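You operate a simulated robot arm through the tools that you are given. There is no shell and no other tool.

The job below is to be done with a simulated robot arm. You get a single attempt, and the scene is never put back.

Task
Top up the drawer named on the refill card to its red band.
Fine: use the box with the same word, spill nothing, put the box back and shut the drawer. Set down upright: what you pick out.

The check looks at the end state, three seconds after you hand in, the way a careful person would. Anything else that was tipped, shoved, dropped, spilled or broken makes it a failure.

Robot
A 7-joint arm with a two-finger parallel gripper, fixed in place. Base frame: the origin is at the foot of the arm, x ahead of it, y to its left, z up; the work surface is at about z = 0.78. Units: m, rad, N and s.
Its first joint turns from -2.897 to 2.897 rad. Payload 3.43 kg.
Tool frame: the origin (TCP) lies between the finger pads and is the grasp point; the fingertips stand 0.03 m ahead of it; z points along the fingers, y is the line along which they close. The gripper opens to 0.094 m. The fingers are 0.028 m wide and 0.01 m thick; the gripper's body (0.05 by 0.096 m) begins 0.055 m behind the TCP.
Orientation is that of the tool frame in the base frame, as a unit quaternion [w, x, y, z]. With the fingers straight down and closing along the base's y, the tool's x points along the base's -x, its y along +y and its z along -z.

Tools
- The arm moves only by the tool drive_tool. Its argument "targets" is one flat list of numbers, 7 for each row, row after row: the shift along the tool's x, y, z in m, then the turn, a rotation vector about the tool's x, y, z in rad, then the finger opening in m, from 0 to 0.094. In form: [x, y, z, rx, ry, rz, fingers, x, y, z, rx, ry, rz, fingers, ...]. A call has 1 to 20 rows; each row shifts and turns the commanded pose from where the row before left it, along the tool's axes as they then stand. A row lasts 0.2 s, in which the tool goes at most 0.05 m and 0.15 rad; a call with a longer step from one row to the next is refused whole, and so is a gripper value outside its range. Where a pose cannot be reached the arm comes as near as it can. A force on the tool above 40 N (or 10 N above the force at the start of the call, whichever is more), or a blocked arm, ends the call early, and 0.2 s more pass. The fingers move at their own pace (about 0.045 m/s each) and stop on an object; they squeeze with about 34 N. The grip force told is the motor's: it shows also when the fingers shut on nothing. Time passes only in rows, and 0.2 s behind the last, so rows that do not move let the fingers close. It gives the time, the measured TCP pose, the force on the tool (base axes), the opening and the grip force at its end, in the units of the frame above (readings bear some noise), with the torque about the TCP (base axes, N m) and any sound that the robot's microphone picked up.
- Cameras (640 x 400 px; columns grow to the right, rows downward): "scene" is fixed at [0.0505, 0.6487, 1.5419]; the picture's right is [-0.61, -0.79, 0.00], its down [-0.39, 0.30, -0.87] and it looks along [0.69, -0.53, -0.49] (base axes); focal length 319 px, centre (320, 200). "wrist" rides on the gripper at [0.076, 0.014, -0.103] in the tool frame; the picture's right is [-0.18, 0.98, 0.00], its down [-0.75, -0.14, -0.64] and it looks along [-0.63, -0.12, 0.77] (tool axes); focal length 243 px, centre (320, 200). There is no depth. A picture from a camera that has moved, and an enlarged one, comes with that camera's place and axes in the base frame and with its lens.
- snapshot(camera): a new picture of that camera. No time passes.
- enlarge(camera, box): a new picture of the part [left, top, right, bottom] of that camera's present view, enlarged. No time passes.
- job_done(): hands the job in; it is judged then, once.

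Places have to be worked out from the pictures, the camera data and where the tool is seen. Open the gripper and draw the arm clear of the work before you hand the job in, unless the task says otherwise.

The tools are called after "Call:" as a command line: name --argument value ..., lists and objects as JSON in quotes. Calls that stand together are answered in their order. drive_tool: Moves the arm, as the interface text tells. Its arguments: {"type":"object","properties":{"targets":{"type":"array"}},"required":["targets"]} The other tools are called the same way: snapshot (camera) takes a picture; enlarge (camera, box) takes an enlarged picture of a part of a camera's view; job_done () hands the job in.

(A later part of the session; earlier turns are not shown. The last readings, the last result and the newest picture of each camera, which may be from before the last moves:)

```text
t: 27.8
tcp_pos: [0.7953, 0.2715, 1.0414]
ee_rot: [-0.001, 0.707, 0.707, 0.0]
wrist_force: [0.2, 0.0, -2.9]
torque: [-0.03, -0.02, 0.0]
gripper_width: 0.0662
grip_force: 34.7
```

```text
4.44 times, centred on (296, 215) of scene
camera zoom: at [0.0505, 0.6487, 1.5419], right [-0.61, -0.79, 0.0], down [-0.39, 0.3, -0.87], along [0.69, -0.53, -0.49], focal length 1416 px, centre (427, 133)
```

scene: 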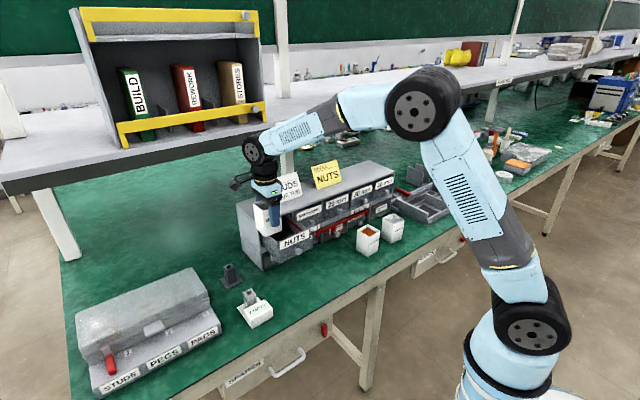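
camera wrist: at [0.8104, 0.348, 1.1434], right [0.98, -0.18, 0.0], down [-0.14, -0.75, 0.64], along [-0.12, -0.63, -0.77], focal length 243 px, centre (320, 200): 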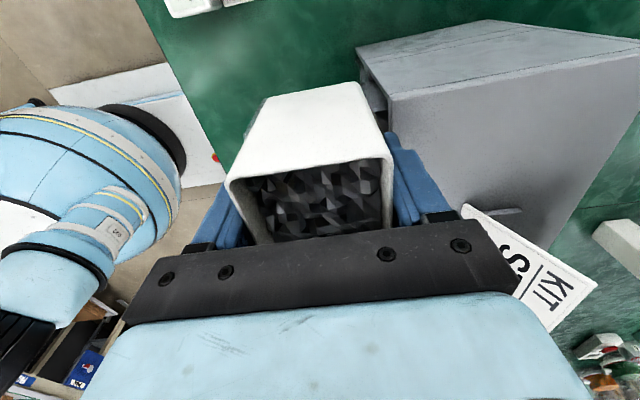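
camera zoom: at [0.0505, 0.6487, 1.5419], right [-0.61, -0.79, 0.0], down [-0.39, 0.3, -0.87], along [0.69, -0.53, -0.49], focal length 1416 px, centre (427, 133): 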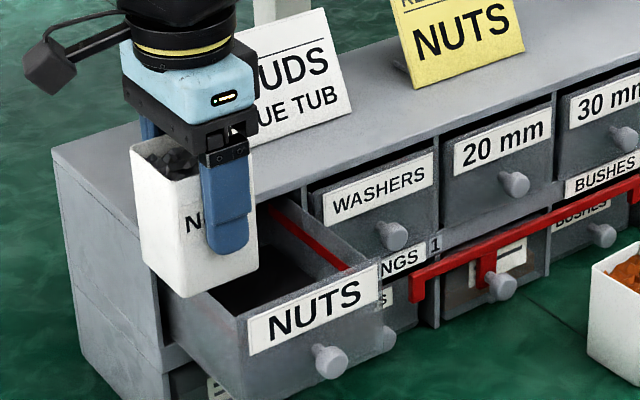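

The box hovers over the drawer's left half. I start tilting: 20° first about the tool's y axis (mouth toward −y), to verify the arm follows and see the pile.

Call:
drive_tool --targets '[0, 0, 0, 0, 0.09, 0, 0.04, 0, 0, 0, 0, 0.09, 0, 0.04, 0, 0, 0, 0, 0.09, 0, 0.04, 0, 0, 0, 0, 0.08, 0, 0.04, 0, 0, 0, 0, 0, 0, 0.04]'

Call:
enlarge --camera "scene" --box '[225, 140, 353, 260]'

Call:
snapshot --camera "wrist"

```text
t: 29.0
tcp_pos: [0.7948, 0.272, 1.0411]
ee_rot: [-0.124, 0.696, 0.696, 0.123]
wrist_force: [0.7, 0.1, -3.3]
torque: [0.01, 0.0, -0.01]
gripper_width: 0.0661
grip_force: 33.9
```

```text
3.33 times, centred on (289, 200) of scene
camera zoom: at [0.0505, 0.6487, 1.5419], right [-0.61, -0.79, 0.0], down [-0.39, 0.3, -0.87], along [0.69, -0.53, -0.49], focal length 1062 px, centre (423, 200)
```

zoom: 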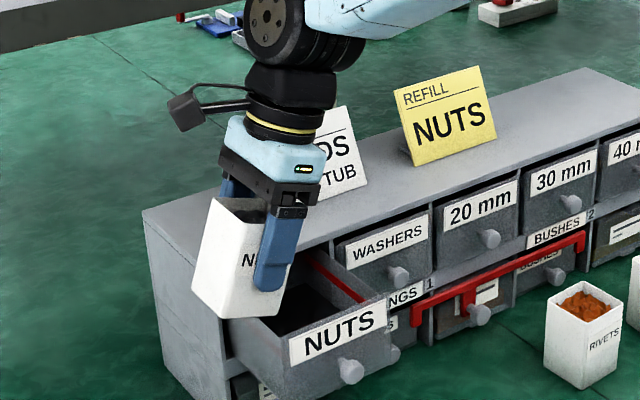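

```text
taken
camera wrist: at [0.8103, 0.3078, 1.1631], right [0.98, -0.17, -0.06], down [-0.14, -0.93, 0.34], along [-0.12, -0.33, -0.94], focal length 243 px, centre (320, 200)
```

wrist: 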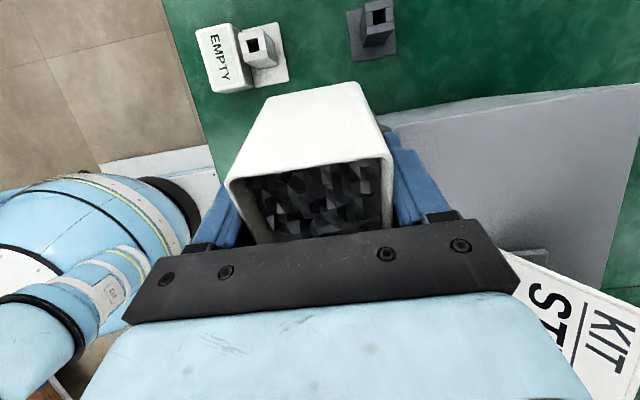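

The arm follows well. I tilt further to about 35° and check for flow.

Call:
drive_tool --targets '[0, 0, 0, 0, 0.06, 0, 0.04, 0, 0, 0, 0, 0.06, 0, 0.04, 0, 0, 0, 0, 0.06, 0, 0.04, 0, 0, 0, 0, 0.08, 0, 0.04, 0, 0, 0, 0, 0, 0, 0.04]'

Call:
enlarge --camera "scene" --box '[225, 140, 353, 260]'

Call:
snapshot --camera "wrist"

```text
t: 30.2
tcp_pos: [0.7953, 0.2716, 1.0408]
ee_rot: [-0.213, 0.674, 0.675, 0.212]
wrist_force: [0.9, 0.1, -1.8]
torque: [-0.04, 0.02, 0.0]
gripper_width: 0.0662
grip_force: 34.2
```

```text
3.33 times, centred on (289, 200) of scene
camera zoom: at [0.0505, 0.6487, 1.5419], right [-0.61, -0.79, 0.0], down [-0.39, 0.3, -0.87], along [0.69, -0.53, -0.49], focal length 1062 px, centre (423, 200)
```

zoom: 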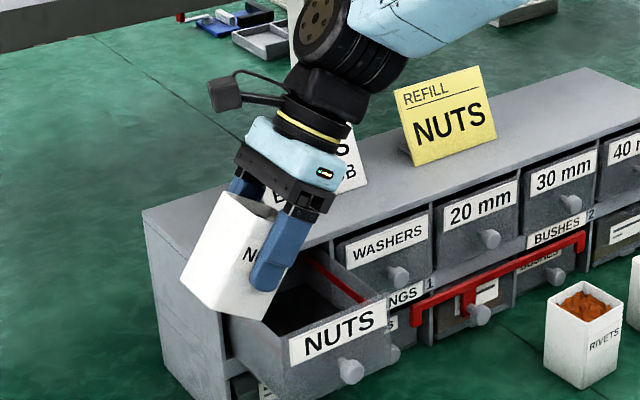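

```text
taken
camera wrist: at [0.8101, 0.2749, 1.1683], right [0.98, -0.15, -0.11], down [-0.14, -0.99, 0.09], along [-0.12, -0.08, -0.99], focal length 243 px, centre (320, 200)
```

wrist: 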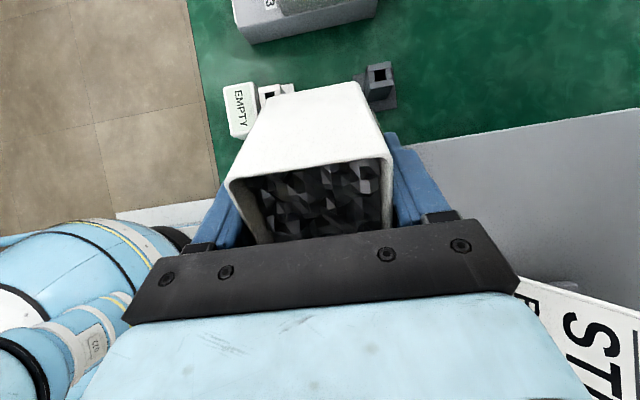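

No visible change in the contents yet. I tilt on to about 50° in small steps.

Call:
drive_tool --targets '[0, 0, 0, 0, 0.06, 0, 0.04, 0, 0, 0, 0, 0.06, 0, 0.04, 0, 0, 0, 0, 0.06, 0, 0.04, 0, 0, 0, 0, 0.08, 0, 0.04, 0, 0, 0, 0, 0, 0, 0.04]'

Call:
enlarge --camera "scene" --box '[225, 140, 353, 260]'

Call:
enlarge --camera "wrist" --box '[200, 70, 440, 260]'

```text
t: 31.4
tcp_pos: [0.7948, 0.2721, 1.0409]
ee_rot: [-0.301, 0.64, 0.642, 0.296]
wrist_force: [0.0, -0.7, -3.1]
torque: [-0.06, 0.0, -0.01]
gripper_width: 0.0658
grip_force: 33.9
```

```text
3.33 times, centred on (289, 200) of scene
camera zoom: at [0.0505, 0.6487, 1.5419], right [-0.61, -0.79, 0.0], down [-0.39, 0.3, -0.87], along [0.69, -0.53, -0.49], focal length 1062 px, centre (423, 200)
```

zoom: 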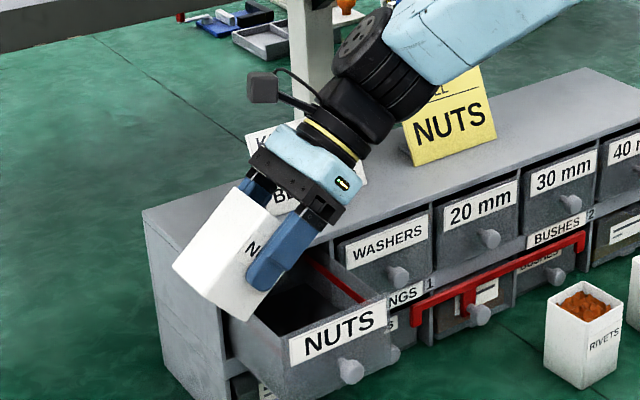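

```text
2.11 times, centred on (320, 165) of wrist
camera zoom: at [0.8102, 0.2418, 1.1648], right [0.98, -0.12, -0.14], down [-0.14, -0.98, -0.16], along [-0.12, 0.18, -0.98], focal length 511 px, centre (320, 274)
```

zoom: 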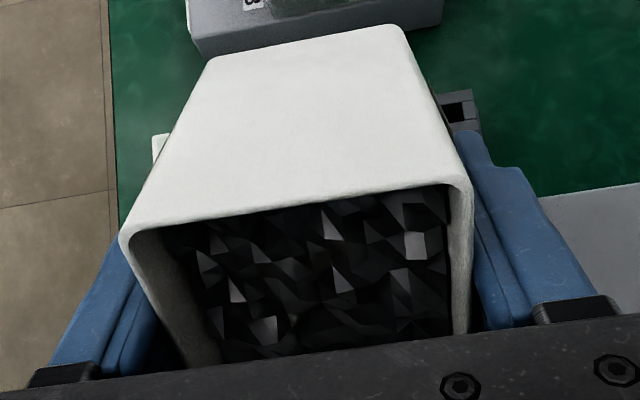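

Contents still hold in place at 50°. I check the whole arm against the cards, then go on in smaller steps.

Call:
snapshot --camera "scene"

Call:
drive_tool --targets '[0, 0, 0, 0, 0.06, 0, 0.04, 0, 0, 0, 0, 0.06, 0, 0.04, 0, 0, 0, 0, 0.05, 0, 0.04, 0, 0, 0, 0, 0, 0, 0.04]'

Call:
enlarge --camera "scene" --box '[225, 140, 353, 260]'

Call:
enlarge --camera "wrist" --box '[200, 70, 440, 260]'

```text
taken
```

scene: 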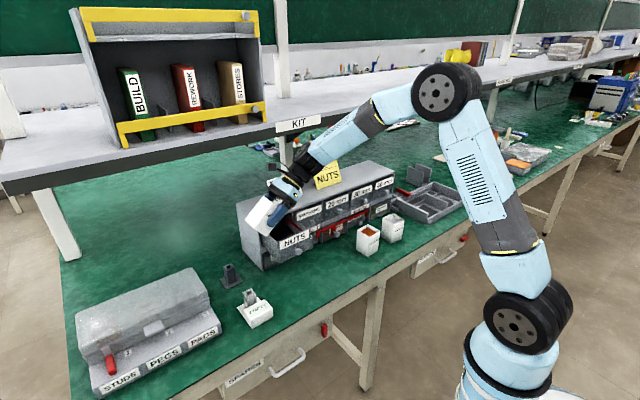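

```text
t: 32.4
tcp_pos: [0.7958, 0.2711, 1.0408]
ee_rot: [-0.352, 0.614, 0.614, 0.351]
wrist_force: [0.3, -0.3, -2.8]
torque: [-0.04, -0.01, -0.02]
gripper_width: 0.0664
grip_force: 34.1
```

```text
3.33 times, centred on (289, 200) of scene
camera zoom: at [0.0505, 0.6487, 1.5419], right [-0.61, -0.79, 0.0], down [-0.39, 0.3, -0.87], along [0.69, -0.53, -0.49], focal length 1062 px, centre (423, 200)
```

zoom: 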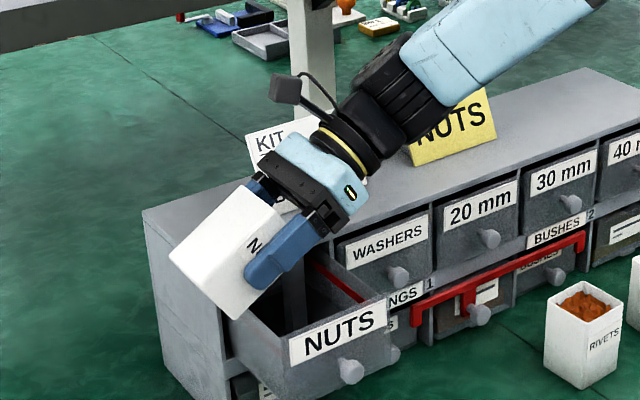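

```text
2.11 times, centred on (320, 165) of wrist
camera zoom: at [0.8106, 0.2212, 1.1581], right [0.98, -0.09, -0.16], down [-0.14, -0.94, -0.33], along [-0.12, 0.34, -0.93], focal length 511 px, centre (320, 274)
```

zoom: 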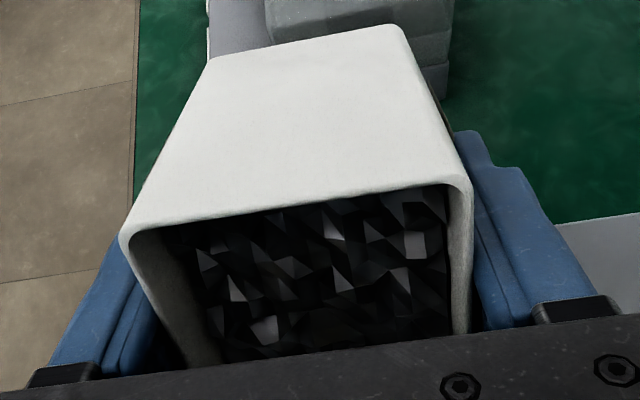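

I see what may be a stream between box lip and drawer; I enlarge that spot.

Call:
enlarge --camera "scene" --box '[260, 200, 324, 250]'

```text
8.00 times, centred on (292, 225) of scene
camera zoom: at [0.0505, 0.6487, 1.5419], right [-0.61, -0.79, 0.0], down [-0.39, 0.3, -0.87], along [0.69, -0.53, -0.49], focal length 2548 px, centre (544, 0)
```

zoom: 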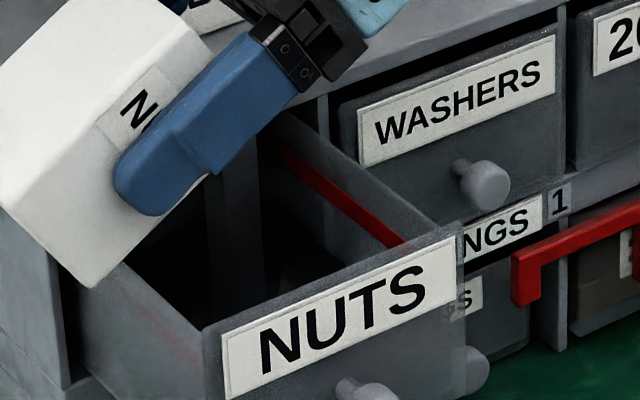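

A grey stream is falling into the drawer: pouring starts near 60°. I hold the tilt briefly and watch the level.

Call:
drive_tool --targets '[0, 0, 0, 0, 0, 0, 0.04, 0, 0, 0, 0, 0, 0, 0.04]'

Call:
enlarge --camera "scene" --box '[260, 200, 324, 250]'

Call:
enlarge --camera "wrist" --box '[200, 70, 440, 260]'

```text
t: 33.0
tcp_pos: [0.7947, 0.271, 1.0408]
ee_rot: [-0.352, 0.614, 0.613, 0.351]
wrist_force: [0.3, 0.4, -3.1]
torque: [-0.04, 0.0, -0.03]
gripper_width: 0.0661
grip_force: 34.2
```

```text
8.00 times, centred on (292, 225) of scene
camera zoom: at [0.0505, 0.6487, 1.5419], right [-0.61, -0.79, 0.0], down [-0.39, 0.3, -0.87], along [0.69, -0.53, -0.49], focal length 2548 px, centre (544, 0)
```

zoom: 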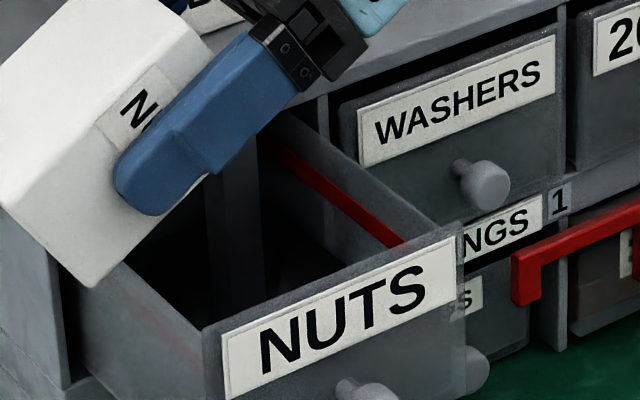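

```text
2.11 times, centred on (320, 165) of wrist
camera zoom: at [0.8106, 0.2213, 1.1582], right [0.98, -0.09, -0.16], down [-0.14, -0.94, -0.32], along [-0.12, 0.34, -0.93], focal length 511 px, centre (320, 274)
```

zoom: 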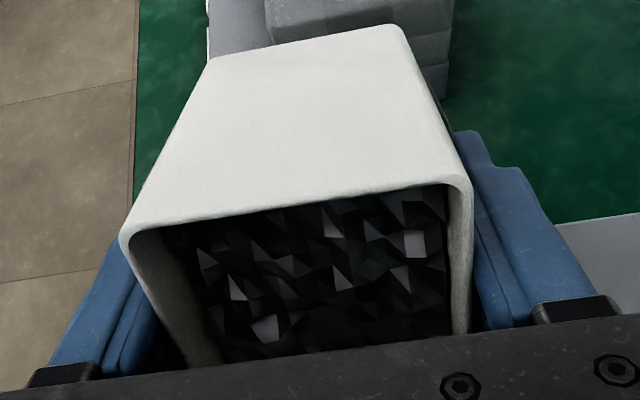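

The stream is thin and lands mid-drawer at about (0.795, 0.228). I hold longer to measure the flow rate.

Call:
drive_tool --targets '[0, 0, 0, 0, 0, 0, 0.04, 0, 0, 0, 0, 0, 0, 0.04, 0, 0, 0, 0, 0, 0, 0.04, 0, 0, 0, 0, 0, 0, 0.04]'

Call:
enlarge --camera "scene" --box '[260, 200, 324, 250]'

Call:
enlarge --camera "wrist" --box '[200, 70, 440, 260]'

```text
t: 34.0
tcp_pos: [0.7967, 0.2711, 1.0407]
ee_rot: [-0.351, 0.614, 0.613, 0.351]
wrist_force: [-0.4, 0.5, -3.0]
torque: [-0.07, -0.03, -0.01]
gripper_width: 0.0662
grip_force: 34.5
```

```text
8.00 times, centred on (292, 225) of scene
camera zoom: at [0.0505, 0.6487, 1.5419], right [-0.61, -0.79, 0.0], down [-0.39, 0.3, -0.87], along [0.69, -0.53, -0.49], focal length 2548 px, centre (544, 0)
```

zoom: 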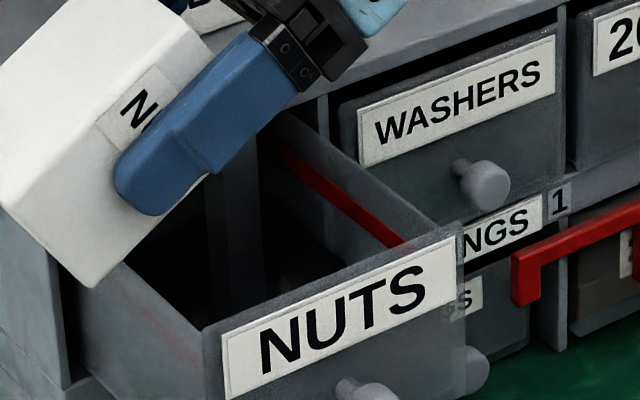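

```text
2.11 times, centred on (320, 165) of wrist
camera zoom: at [0.8106, 0.2213, 1.1582], right [0.98, -0.09, -0.16], down [-0.14, -0.94, -0.32], along [-0.12, 0.34, -0.93], focal length 511 px, centre (320, 274)
```

zoom: 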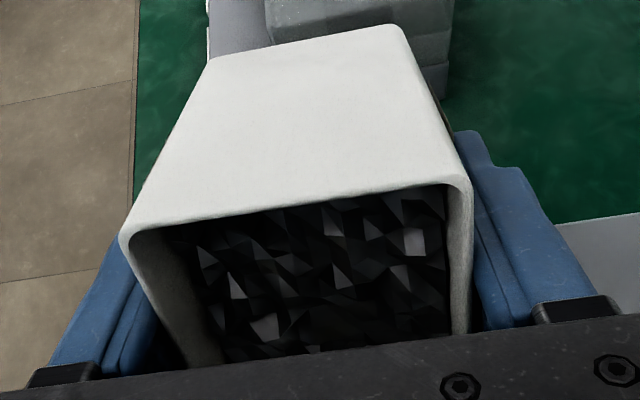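

The box level is receding slowly and the drawer level creeping up. I keep holding for about 2 s more.

Call:
drive_tool --targets '[0, 0, 0, 0, 0, 0, 0.04, 0, 0, 0, 0, 0, 0, 0.04, 0, 0, 0, 0, 0, 0, 0.04, 0, 0, 0, 0, 0, 0, 0.04, 0, 0, 0, 0, 0, 0, 0.04, 0, 0, 0, 0, 0, 0, 0.04, 0, 0, 0, 0, 0, 0, 0.04, 0, 0, 0, 0, 0, 0, 0.04]'

Call:
enlarge --camera "scene" --box '[260, 200, 324, 250]'

Call:
enlarge --camera "wrist" --box '[200, 70, 440, 260]'

```text
t: 35.8
tcp_pos: [0.7952, 0.2715, 1.0406]
ee_rot: [-0.353, 0.613, 0.614, 0.35]
wrist_force: [-0.6, 0.6, -2.6]
torque: [-0.01, 0.01, 0.04]
gripper_width: 0.066
grip_force: 33.8
```

```text
8.00 times, centred on (292, 225) of scene
camera zoom: at [0.0505, 0.6487, 1.5419], right [-0.61, -0.79, 0.0], down [-0.39, 0.3, -0.87], along [0.69, -0.53, -0.49], focal length 2548 px, centre (544, 0)
```

zoom: 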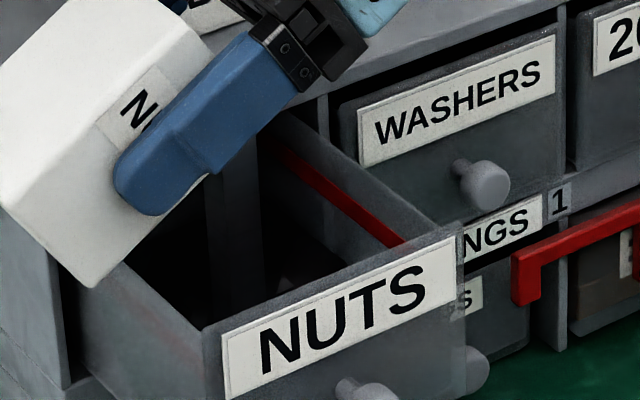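

```text
2.11 times, centred on (320, 165) of wrist
camera zoom: at [0.8106, 0.2213, 1.1582], right [0.98, -0.09, -0.16], down [-0.14, -0.94, -0.32], along [-0.12, 0.34, -0.93], focal length 511 px, centre (320, 274)
```

zoom: 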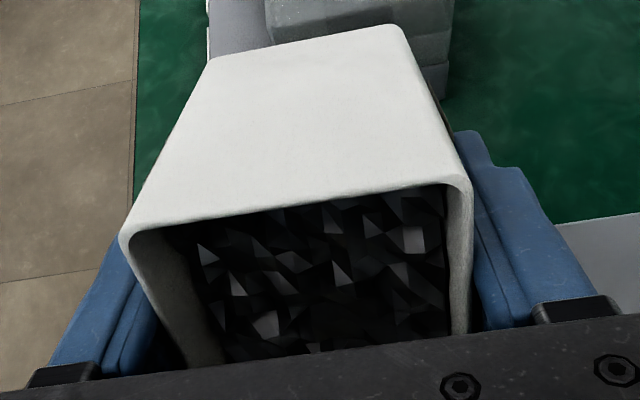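

Flow is slow (a few ml/s). I tilt about 10° further, keeping the lip over the same spot, to speed it up modestly.

Call:
drive_tool --targets '[-0.0013, 0, -0.0027, 0, 0.06, 0, 0.04, -0.0013, 0, -0.0027, 0, 0.06, 0, 0.04, -0.0013, 0, -0.0027, 0, 0.055, 0, 0.04, 0, 0, 0, 0, 0, 0, 0.04, 0, 0, 0, 0, 0, 0, 0.04]'

Call:
enlarge --camera "scene" --box '[260, 200, 324, 250]'

Call:
snapshot --camera "wrist"

```text
t: 37.0
tcp_pos: [0.796, 0.2619, 1.0406]
ee_rot: [-0.405, 0.58, 0.581, 0.402]
wrist_force: [0.0, 0.7, -2.5]
torque: [-0.02, -0.02, -0.02]
gripper_width: 0.0662
grip_force: 33.9
```

```text
8.00 times, centred on (292, 225) of scene
camera zoom: at [0.0505, 0.6487, 1.5419], right [-0.61, -0.79, 0.0], down [-0.39, 0.3, -0.87], along [0.69, -0.53, -0.49], focal length 2548 px, centre (544, 0)
```

zoom: 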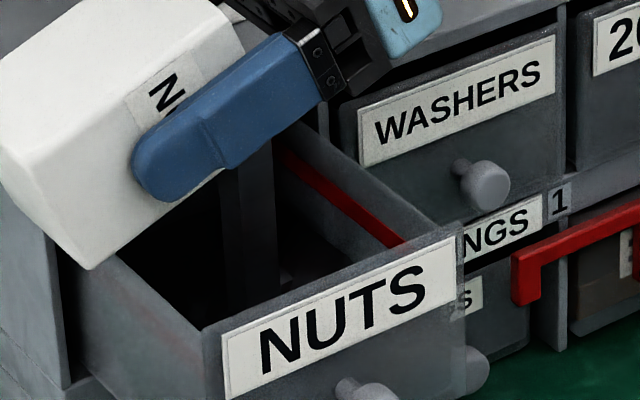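

```text
taken
camera wrist: at [0.8107, 0.1927, 1.1482], right [0.98, -0.06, -0.17], down [-0.14, -0.86, -0.48], along [-0.12, 0.5, -0.86], focal length 243 px, centre (320, 200)
```

wrist: 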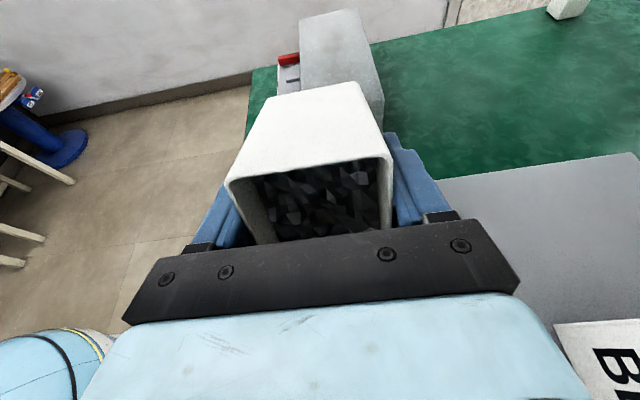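

Call:
enlarge --camera "scene" --box '[225, 120, 385, 260]'

Call:
drive_tool --targets '[0, 0, 0, 0, 0, 0, 0.04, 0, 0, 0, 0, 0, 0, 0.04, 0, 0, 0, 0, 0, 0, 0.04, 0, 0, 0, 0, 0, 0, 0.04, 0, 0, 0, 0, 0, 0, 0.04]'

Call:
enlarge --camera "scene" --box '[260, 200, 324, 250]'

Call:
enlarge --camera "wrist" --box '[200, 70, 440, 260]'

```text
2.86 times, centred on (305, 190) of scene
camera zoom: at [0.0505, 0.6487, 1.5419], right [-0.61, -0.79, 0.0], down [-0.39, 0.3, -0.87], along [0.69, -0.53, -0.49], focal length 910 px, centre (363, 229)
```

zoom: 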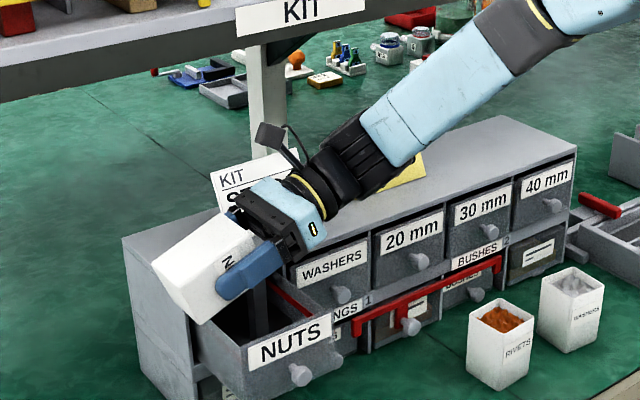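

```text
t: 38.2
tcp_pos: [0.7962, 0.2631, 1.041]
ee_rot: [-0.404, 0.581, 0.58, 0.403]
wrist_force: [-0.3, 0.0, -1.9]
torque: [-0.04, -0.01, -0.01]
gripper_width: 0.0663
grip_force: 33.9
```

```text
8.00 times, centred on (292, 225) of scene
camera zoom: at [0.0505, 0.6487, 1.5419], right [-0.61, -0.79, 0.0], down [-0.39, 0.3, -0.87], along [0.69, -0.53, -0.49], focal length 2548 px, centre (544, 0)
```

zoom: 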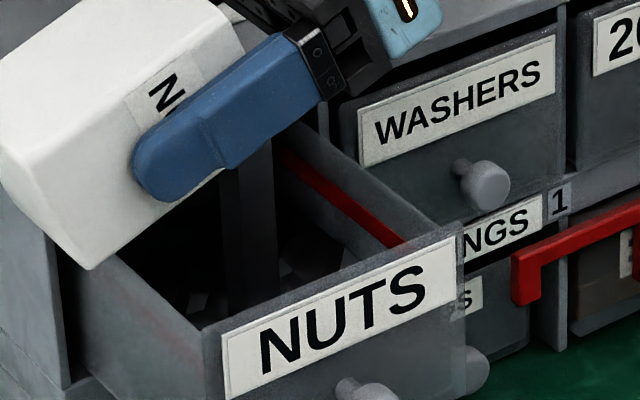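

```text
2.11 times, centred on (320, 165) of wrist
camera zoom: at [0.8107, 0.1928, 1.1482], right [0.98, -0.06, -0.17], down [-0.14, -0.86, -0.48], along [-0.12, 0.5, -0.86], focal length 511 px, centre (320, 274)
```

zoom: 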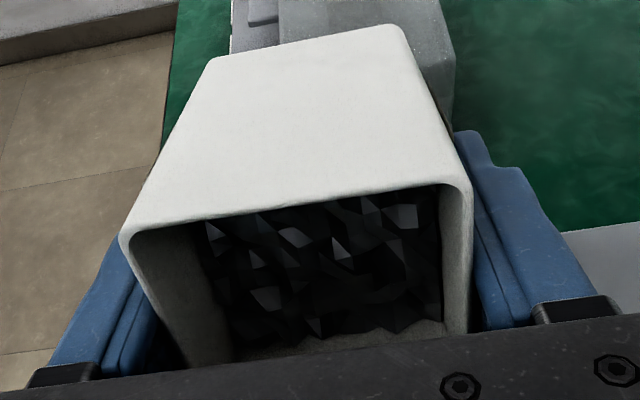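

Flow is faster now, and nuts are visibly rising in the drawer. I continue another second and recheck.

Call:
drive_tool --targets '[0, 0, 0, 0, 0, 0, 0.04, 0, 0, 0, 0, 0, 0, 0.04, 0, 0, 0, 0, 0, 0, 0.04, 0, 0, 0, 0, 0, 0, 0.04, 0, 0, 0, 0, 0, 0, 0.04]'

Call:
enlarge --camera "scene" --box '[260, 200, 324, 250]'

Call:
enlarge --camera "wrist" --box '[200, 70, 440, 260]'

```text
t: 39.4
tcp_pos: [0.7969, 0.2623, 1.0415]
ee_rot: [-0.405, 0.58, 0.581, 0.402]
wrist_force: [-0.5, 0.0, -3.3]
torque: [-0.01, 0.02, -0.03]
gripper_width: 0.0662
grip_force: 34.6
```

```text
8.00 times, centred on (292, 225) of scene
camera zoom: at [0.0505, 0.6487, 1.5419], right [-0.61, -0.79, 0.0], down [-0.39, 0.3, -0.87], along [0.69, -0.53, -0.49], focal length 2548 px, centre (544, 0)
```

zoom: 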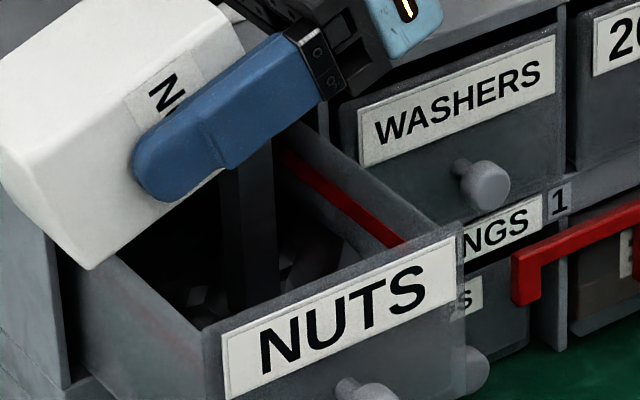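

```text
2.11 times, centred on (320, 165) of wrist
camera zoom: at [0.8107, 0.1927, 1.1482], right [0.98, -0.06, -0.17], down [-0.14, -0.86, -0.48], along [-0.12, 0.5, -0.86], focal length 511 px, centre (320, 274)
```

zoom: 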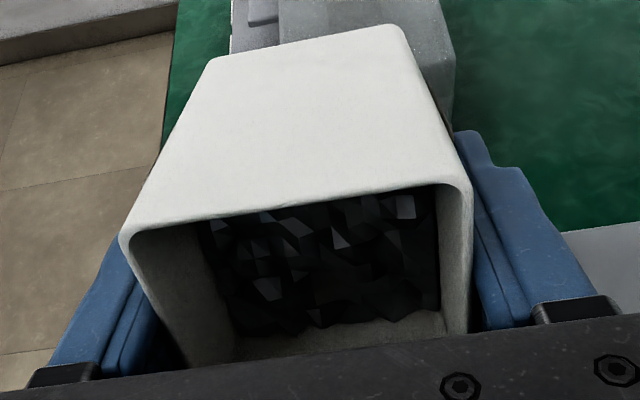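

The level is rising clearly. I zoom harder on the gap between nuts and band before continuing.

Call:
enlarge --camera "scene" --box '[284, 212, 316, 236]'

```text
16.00 times, centred on (300, 224) of scene
camera zoom: at [0.0505, 0.6487, 1.5419], right [-0.61, -0.79, 0.0], down [-0.39, 0.3, -0.87], along [0.69, -0.53, -0.49], focal length 5097 px, centre (640, -184)
```

zoom: 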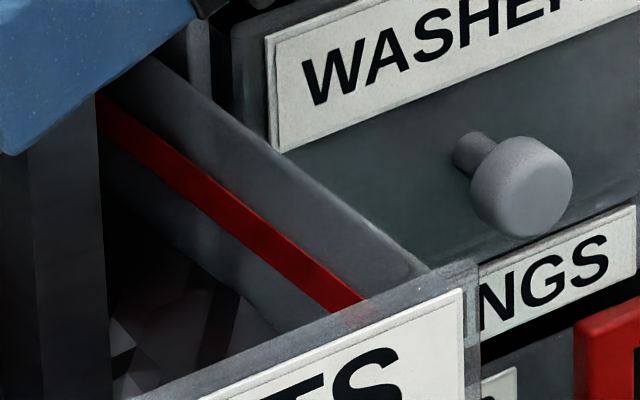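

About 14 mm remain to the band's lower edge (it was about 21 mm before). I keep pouring in one-second steps.

Call:
drive_tool --targets '[0, 0, 0, 0, 0, 0, 0.04, 0, 0, 0, 0, 0, 0, 0.04, 0, 0, 0, 0, 0, 0, 0.04, 0, 0, 0, 0, 0, 0, 0.04]'

Call:
enlarge --camera "scene" --box '[284, 212, 316, 236]'

Call:
enlarge --camera "wrist" --box '[200, 70, 440, 260]'

```text
t: 40.4
tcp_pos: [0.796, 0.2634, 1.0424]
ee_rot: [-0.405, 0.581, 0.581, 0.402]
wrist_force: [0.0, 0.3, -2.7]
torque: [-0.08, 0.01, 0.03]
gripper_width: 0.0661
grip_force: 33.5
```

```text
16.00 times, centred on (300, 224) of scene
camera zoom: at [0.0505, 0.6487, 1.5419], right [-0.61, -0.79, 0.0], down [-0.39, 0.3, -0.87], along [0.69, -0.53, -0.49], focal length 5097 px, centre (640, -184)
```

zoom: 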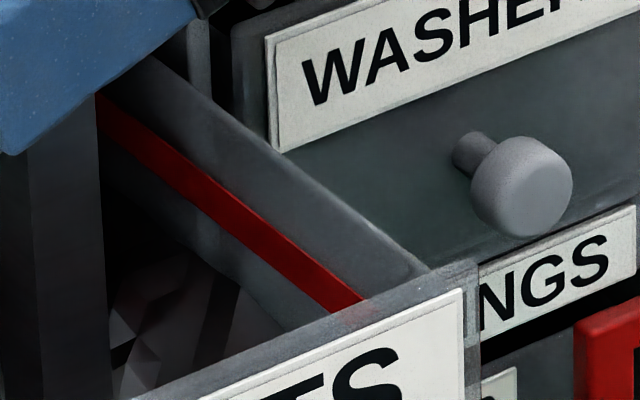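

```text
2.11 times, centred on (320, 165) of wrist
camera zoom: at [0.8107, 0.1928, 1.1482], right [0.98, -0.06, -0.17], down [-0.14, -0.86, -0.48], along [-0.12, 0.5, -0.86], focal length 511 px, centre (320, 274)
```

zoom: 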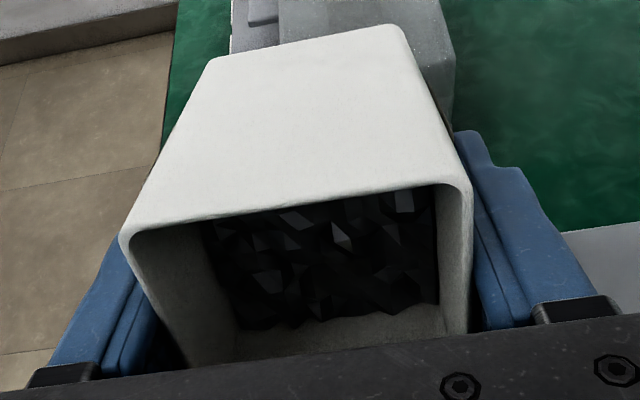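

Gap shrinks steadily (about 10–11 mm left). Another short step.

Call:
drive_tool --targets '[0, 0, 0, 0, 0, 0, 0.04, 0, 0, 0, 0, 0, 0, 0.04, 0, 0, 0, 0, 0, 0, 0.04, 0, 0, 0, 0, 0, 0, 0.04]'

Call:
enlarge --camera "scene" --box '[284, 212, 316, 236]'

Call:
enlarge --camera "wrist" --box '[200, 70, 440, 260]'

```text
t: 41.4
tcp_pos: [0.7961, 0.263, 1.0421]
ee_rot: [-0.404, 0.581, 0.581, 0.403]
wrist_force: [-0.3, 0.9, -2.6]
torque: [-0.06, -0.02, 0.02]
gripper_width: 0.0661
grip_force: 33.4
```

```text
16.00 times, centred on (300, 224) of scene
camera zoom: at [0.0505, 0.6487, 1.5419], right [-0.61, -0.79, 0.0], down [-0.39, 0.3, -0.87], along [0.69, -0.53, -0.49], focal length 5097 px, centre (640, -184)
```

zoom: 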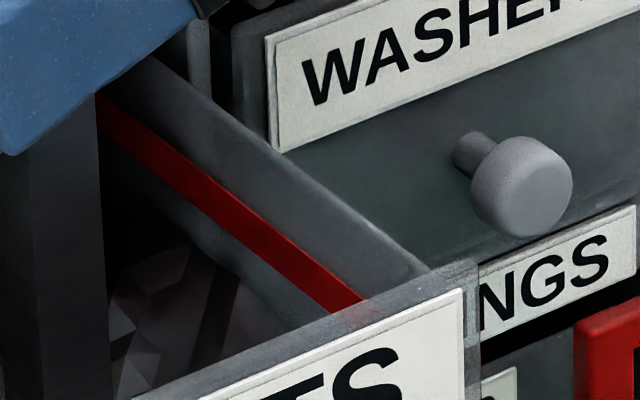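

```text
2.11 times, centred on (320, 165) of wrist
camera zoom: at [0.8107, 0.1928, 1.1482], right [0.98, -0.06, -0.17], down [-0.14, -0.86, -0.48], along [-0.12, 0.5, -0.86], focal length 511 px, centre (320, 274)
```

zoom: 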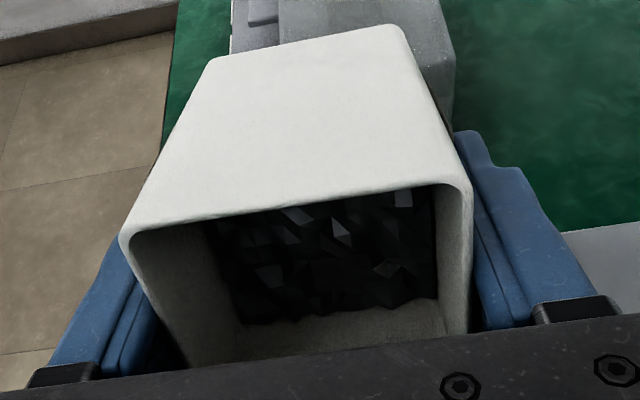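

Call:
drive_tool --targets '[0, 0, 0, 0, 0, 0, 0.04, 0, 0, 0, 0, 0, 0, 0.04, 0, 0, 0, 0, 0, 0, 0.04, 0, 0, 0, 0, 0, 0, 0.04, 0, 0, 0, 0, 0, 0, 0.04, 0, 0, 0, 0, 0, 0, 0.04]'

Call:
enlarge --camera "scene" --box '[284, 212, 316, 236]'

Call:
enlarge --camera "wrist" --box '[200, 70, 440, 260]'

```text
t: 42.8
tcp_pos: [0.7955, 0.2628, 1.042]
ee_rot: [-0.404, 0.581, 0.581, 0.403]
wrist_force: [-0.7, -0.8, -3.0]
torque: [-0.05, -0.01, 0.0]
gripper_width: 0.0661
grip_force: 33.4
```

```text
16.00 times, centred on (300, 224) of scene
camera zoom: at [0.0505, 0.6487, 1.5419], right [-0.61, -0.79, 0.0], down [-0.39, 0.3, -0.87], along [0.69, -0.53, -0.49], focal length 5097 px, centre (640, -184)
```

zoom: 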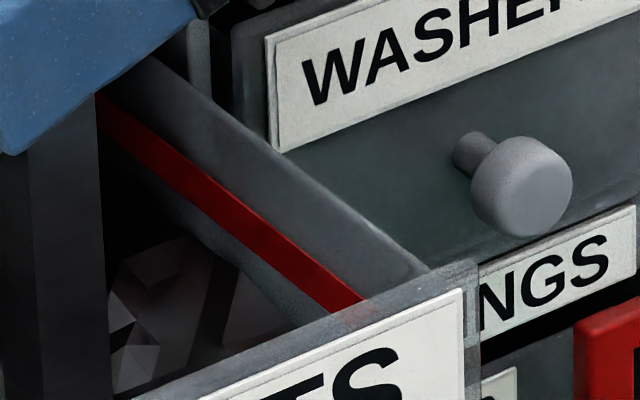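

```text
2.11 times, centred on (320, 165) of wrist
camera zoom: at [0.8107, 0.1928, 1.1482], right [0.98, -0.06, -0.17], down [-0.14, -0.86, -0.48], along [-0.12, 0.5, -0.86], focal length 511 px, centre (320, 274)
```

zoom: 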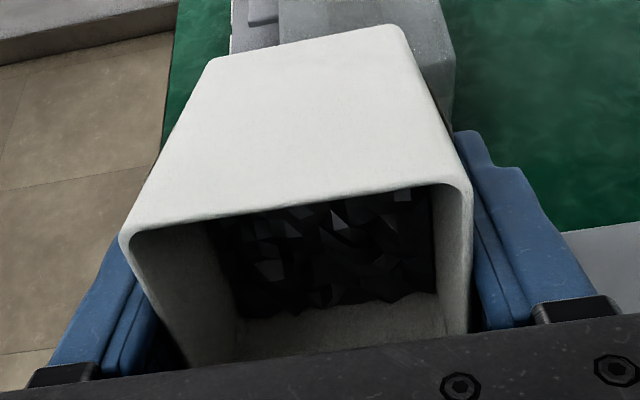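

Gap is now about 7–8 mm and flow is slowing as the box empties. I continue at this tilt for about 1.6 s.

Call:
drive_tool --targets '[0, 0, 0, 0, 0, 0, 0.04, 0, 0, 0, 0, 0, 0, 0.04, 0, 0, 0, 0, 0, 0, 0.04, 0, 0, 0, 0, 0, 0, 0.04, 0, 0, 0, 0, 0, 0, 0.04, 0, 0, 0, 0, 0, 0, 0.04, 0, 0, 0, 0, 0, 0, 0.04]'

Call:
enlarge --camera "scene" --box '[284, 212, 316, 236]'

Call:
enlarge --camera "wrist" --box '[200, 70, 440, 260]'

Call:
enlarge --camera "scene" --box '[260, 200, 324, 250]'

```text
t: 44.4
tcp_pos: [0.7951, 0.2624, 1.0409]
ee_rot: [-0.405, 0.58, 0.581, 0.402]
wrist_force: [-0.6, -0.2, -2.6]
torque: [-0.04, -0.02, 0.01]
gripper_width: 0.0664
grip_force: 34.1
```

```text
16.00 times, centred on (300, 224) of scene
camera zoom: at [0.0505, 0.6487, 1.5419], right [-0.61, -0.79, 0.0], down [-0.39, 0.3, -0.87], along [0.69, -0.53, -0.49], focal length 5097 px, centre (640, -184)
```

zoom: 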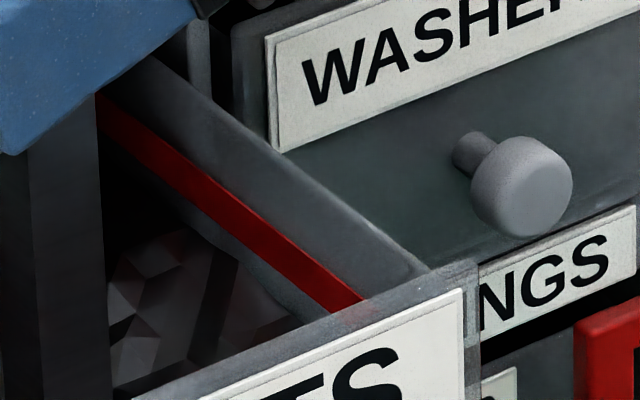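

```text
2.11 times, centred on (320, 165) of wrist
camera zoom: at [0.8107, 0.1928, 1.1482], right [0.98, -0.06, -0.17], down [-0.14, -0.86, -0.48], along [-0.12, 0.5, -0.86], focal length 511 px, centre (320, 274)
```

zoom: 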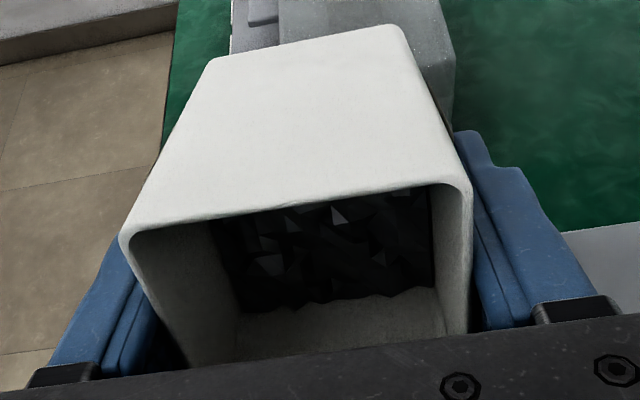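

```text
8.00 times, centred on (292, 225) of scene
camera zoom: at [0.0505, 0.6487, 1.5419], right [-0.61, -0.79, 0.0], down [-0.39, 0.3, -0.87], along [0.69, -0.53, -0.49], focal length 2548 px, centre (544, 0)
```

zoom: 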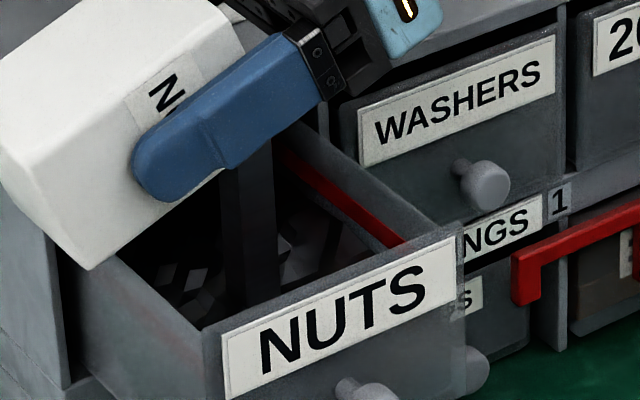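

Roughly 6 mm to the band's lower edge. I pour about 2 s more, then I'll tilt back to inspect properly.

Call:
drive_tool --targets '[0, 0, 0, 0, 0, 0, 0.04, 0, 0, 0, 0, 0, 0, 0.04, 0, 0, 0, 0, 0, 0, 0.04, 0, 0, 0, 0, 0, 0, 0.04, 0, 0, 0, 0, 0, 0, 0.04, 0, 0, 0, 0, 0, 0, 0.04, 0, 0, 0, 0, 0, 0, 0.04, 0, 0, 0, 0, 0, 0, 0.04]'

Call:
enlarge --camera "scene" --box '[284, 212, 316, 236]'

Call:
enlarge --camera "wrist" --box '[200, 70, 440, 260]'

```text
t: 46.2
tcp_pos: [0.796, 0.262, 1.0421]
ee_rot: [-0.404, 0.581, 0.581, 0.402]
wrist_force: [-0.9, -0.8, -3.4]
torque: [-0.03, -0.01, 0.0]
gripper_width: 0.0661
grip_force: 33.9
```

```text
16.00 times, centred on (300, 224) of scene
camera zoom: at [0.0505, 0.6487, 1.5419], right [-0.61, -0.79, 0.0], down [-0.39, 0.3, -0.87], along [0.69, -0.53, -0.49], focal length 5097 px, centre (640, -184)
```

zoom: 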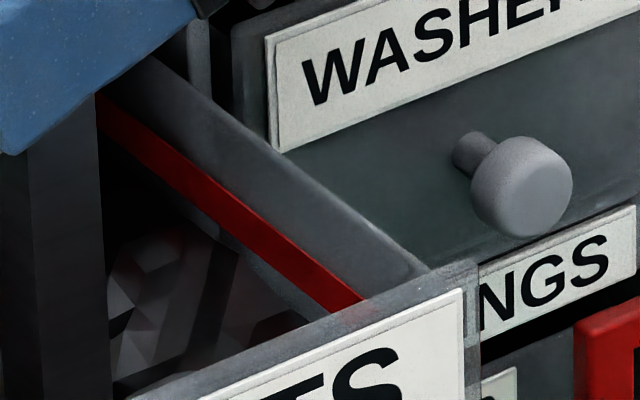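

```text
2.11 times, centred on (320, 165) of wrist
camera zoom: at [0.8107, 0.1928, 1.1482], right [0.98, -0.06, -0.17], down [-0.14, -0.86, -0.48], along [-0.12, 0.5, -0.86], focal length 511 px, centre (320, 274)
```

zoom: 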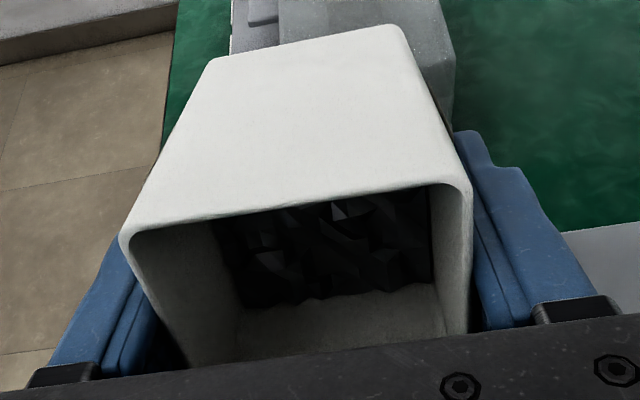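

About 3–4 mm short of the band's lower edge. I pour about 1.2 s more.

Call:
drive_tool --targets '[0, 0, 0, 0, 0, 0, 0.04, 0, 0, 0, 0, 0, 0, 0.04, 0, 0, 0, 0, 0, 0, 0.04, 0, 0, 0, 0, 0, 0, 0.04, 0, 0, 0, 0, 0, 0, 0.04]'

Call:
enlarge --camera "scene" --box '[284, 212, 316, 236]'

Call:
enlarge --camera "scene" --box '[260, 200, 324, 250]'

```text
t: 47.4
tcp_pos: [0.7967, 0.2626, 1.0406]
ee_rot: [-0.405, 0.58, 0.581, 0.402]
wrist_force: [-0.7, 0.5, -2.7]
torque: [-0.05, -0.02, -0.01]
gripper_width: 0.0662
grip_force: 33.7
```

```text
16.00 times, centred on (300, 224) of scene
camera zoom: at [0.0505, 0.6487, 1.5419], right [-0.61, -0.79, 0.0], down [-0.39, 0.3, -0.87], along [0.69, -0.53, -0.49], focal length 5097 px, centre (640, -184)
```

zoom: 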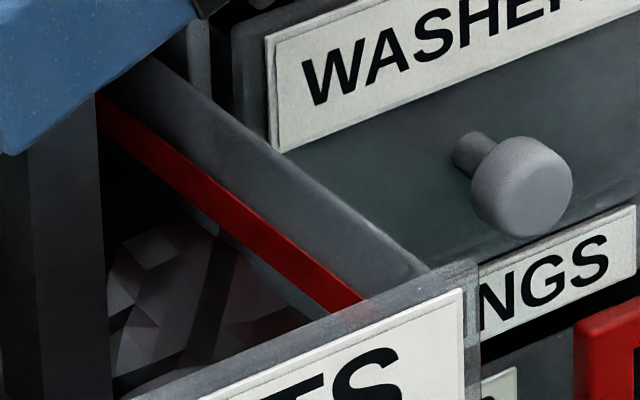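

```text
8.00 times, centred on (292, 225) of scene
camera zoom: at [0.0505, 0.6487, 1.5419], right [-0.61, -0.79, 0.0], down [-0.39, 0.3, -0.87], along [0.69, -0.53, -0.49], focal length 2548 px, centre (544, 0)
```

zoom: 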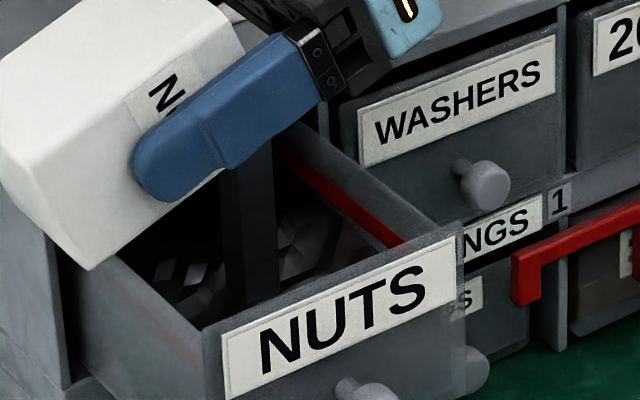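

The nuts are about 2 mm below the band's lower edge. I pour about 1 s more, then tilt back upright.

Call:
drive_tool --targets '[0, 0, 0, 0, 0, 0, 0.04, 0, 0, 0, 0, 0, 0, 0.04, 0, 0, 0, 0, 0, 0, 0.04, 0, 0, 0, 0, 0, 0, 0.04]'

Call:
enlarge --camera "scene" --box '[284, 212, 316, 236]'

Call:
enlarge --camera "wrist" --box '[200, 70, 440, 260]'

```text
t: 48.4
tcp_pos: [0.7959, 0.2629, 1.0408]
ee_rot: [-0.404, 0.581, 0.581, 0.403]
wrist_force: [-0.5, -0.7, -2.8]
torque: [-0.06, 0.03, 0.01]
gripper_width: 0.0662
grip_force: 33.7
```

```text
16.00 times, centred on (300, 224) of scene
camera zoom: at [0.0505, 0.6487, 1.5419], right [-0.61, -0.79, 0.0], down [-0.39, 0.3, -0.87], along [0.69, -0.53, -0.49], focal length 5097 px, centre (640, -184)
```

zoom: 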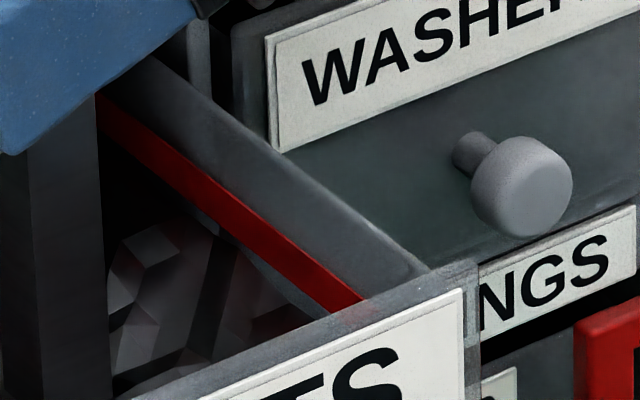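

```text
2.11 times, centred on (320, 165) of wrist
camera zoom: at [0.8107, 0.1928, 1.1482], right [0.98, -0.06, -0.17], down [-0.14, -0.86, -0.48], along [-0.12, 0.5, -0.86], focal length 511 px, centre (320, 274)
```

zoom: 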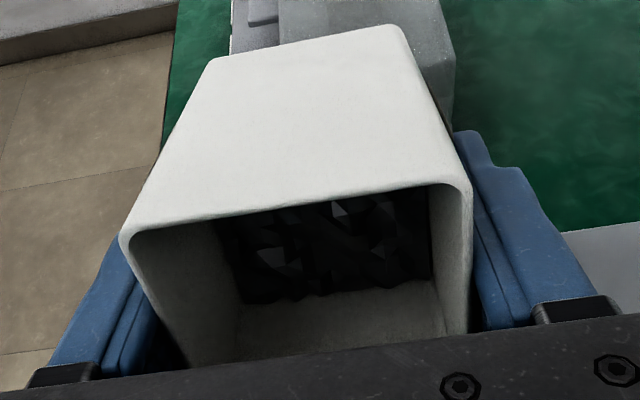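

The nuts now just reach the band's lower edge. I tilt the box fully upright over the drawer, then move it aside at safe height to inspect the level properly.

Call:
drive_tool --targets '[0, 0, 0, 0, -0.1215, 0, 0.04, 0, 0, 0, 0, -0.1215, 0, 0.04, 0, 0, 0, 0, -0.1215, 0, 0.04, 0, 0, 0, 0, -0.1215, 0, 0.04, 0, 0, 0, 0, -0.1215, 0, 0.04, 0, 0, 0, 0, -0.1215, 0, 0.04, 0, 0, 0, 0, -0.1215, 0, 0.04, 0, 0, 0, 0, -0.1215, 0, 0.04, 0, 0, 0, 0, -0.1215, 0, 0.04, 0, 0, 0, 0, -0.1215, 0, 0.04, 0, 0, 0, 0, 0, 0, 0.04]'

Call:
enlarge --camera "scene" --box '[225, 140, 353, 260]'

Call:
snapshot --camera "wrist"

```text
t: 50.8
tcp_pos: [0.796, 0.2628, 1.0406]
ee_rot: [0.0, 0.708, 0.707, -0.001]
wrist_force: [0.1, -0.1, -3.2]
torque: [0.02, 0.0, 0.01]
gripper_width: 0.0664
grip_force: 33.8
```

```text
3.33 times, centred on (289, 200) of scene
camera zoom: at [0.0505, 0.6487, 1.5419], right [-0.61, -0.79, 0.0], down [-0.39, 0.3, -0.87], along [0.69, -0.53, -0.49], focal length 1062 px, centre (423, 200)
```

zoom: 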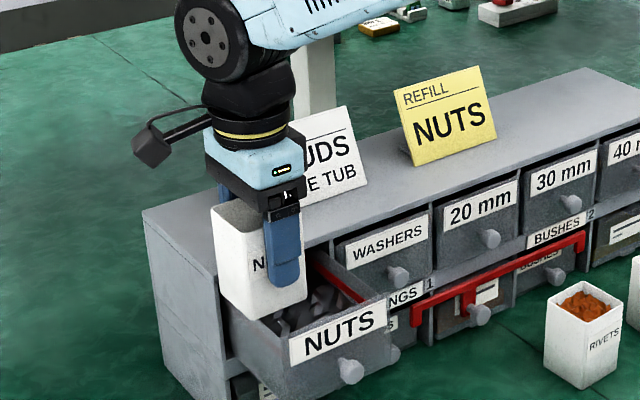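

```text
taken
camera wrist: at [0.8103, 0.3383, 1.1433], right [0.98, -0.18, 0.0], down [-0.14, -0.75, 0.64], along [-0.12, -0.63, -0.77], focal length 243 px, centre (320, 200)
```

wrist: 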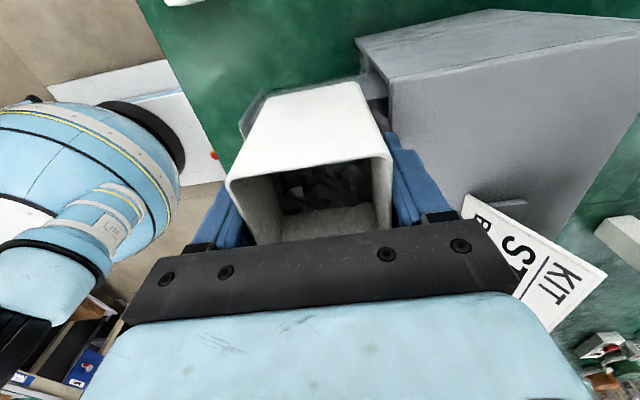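

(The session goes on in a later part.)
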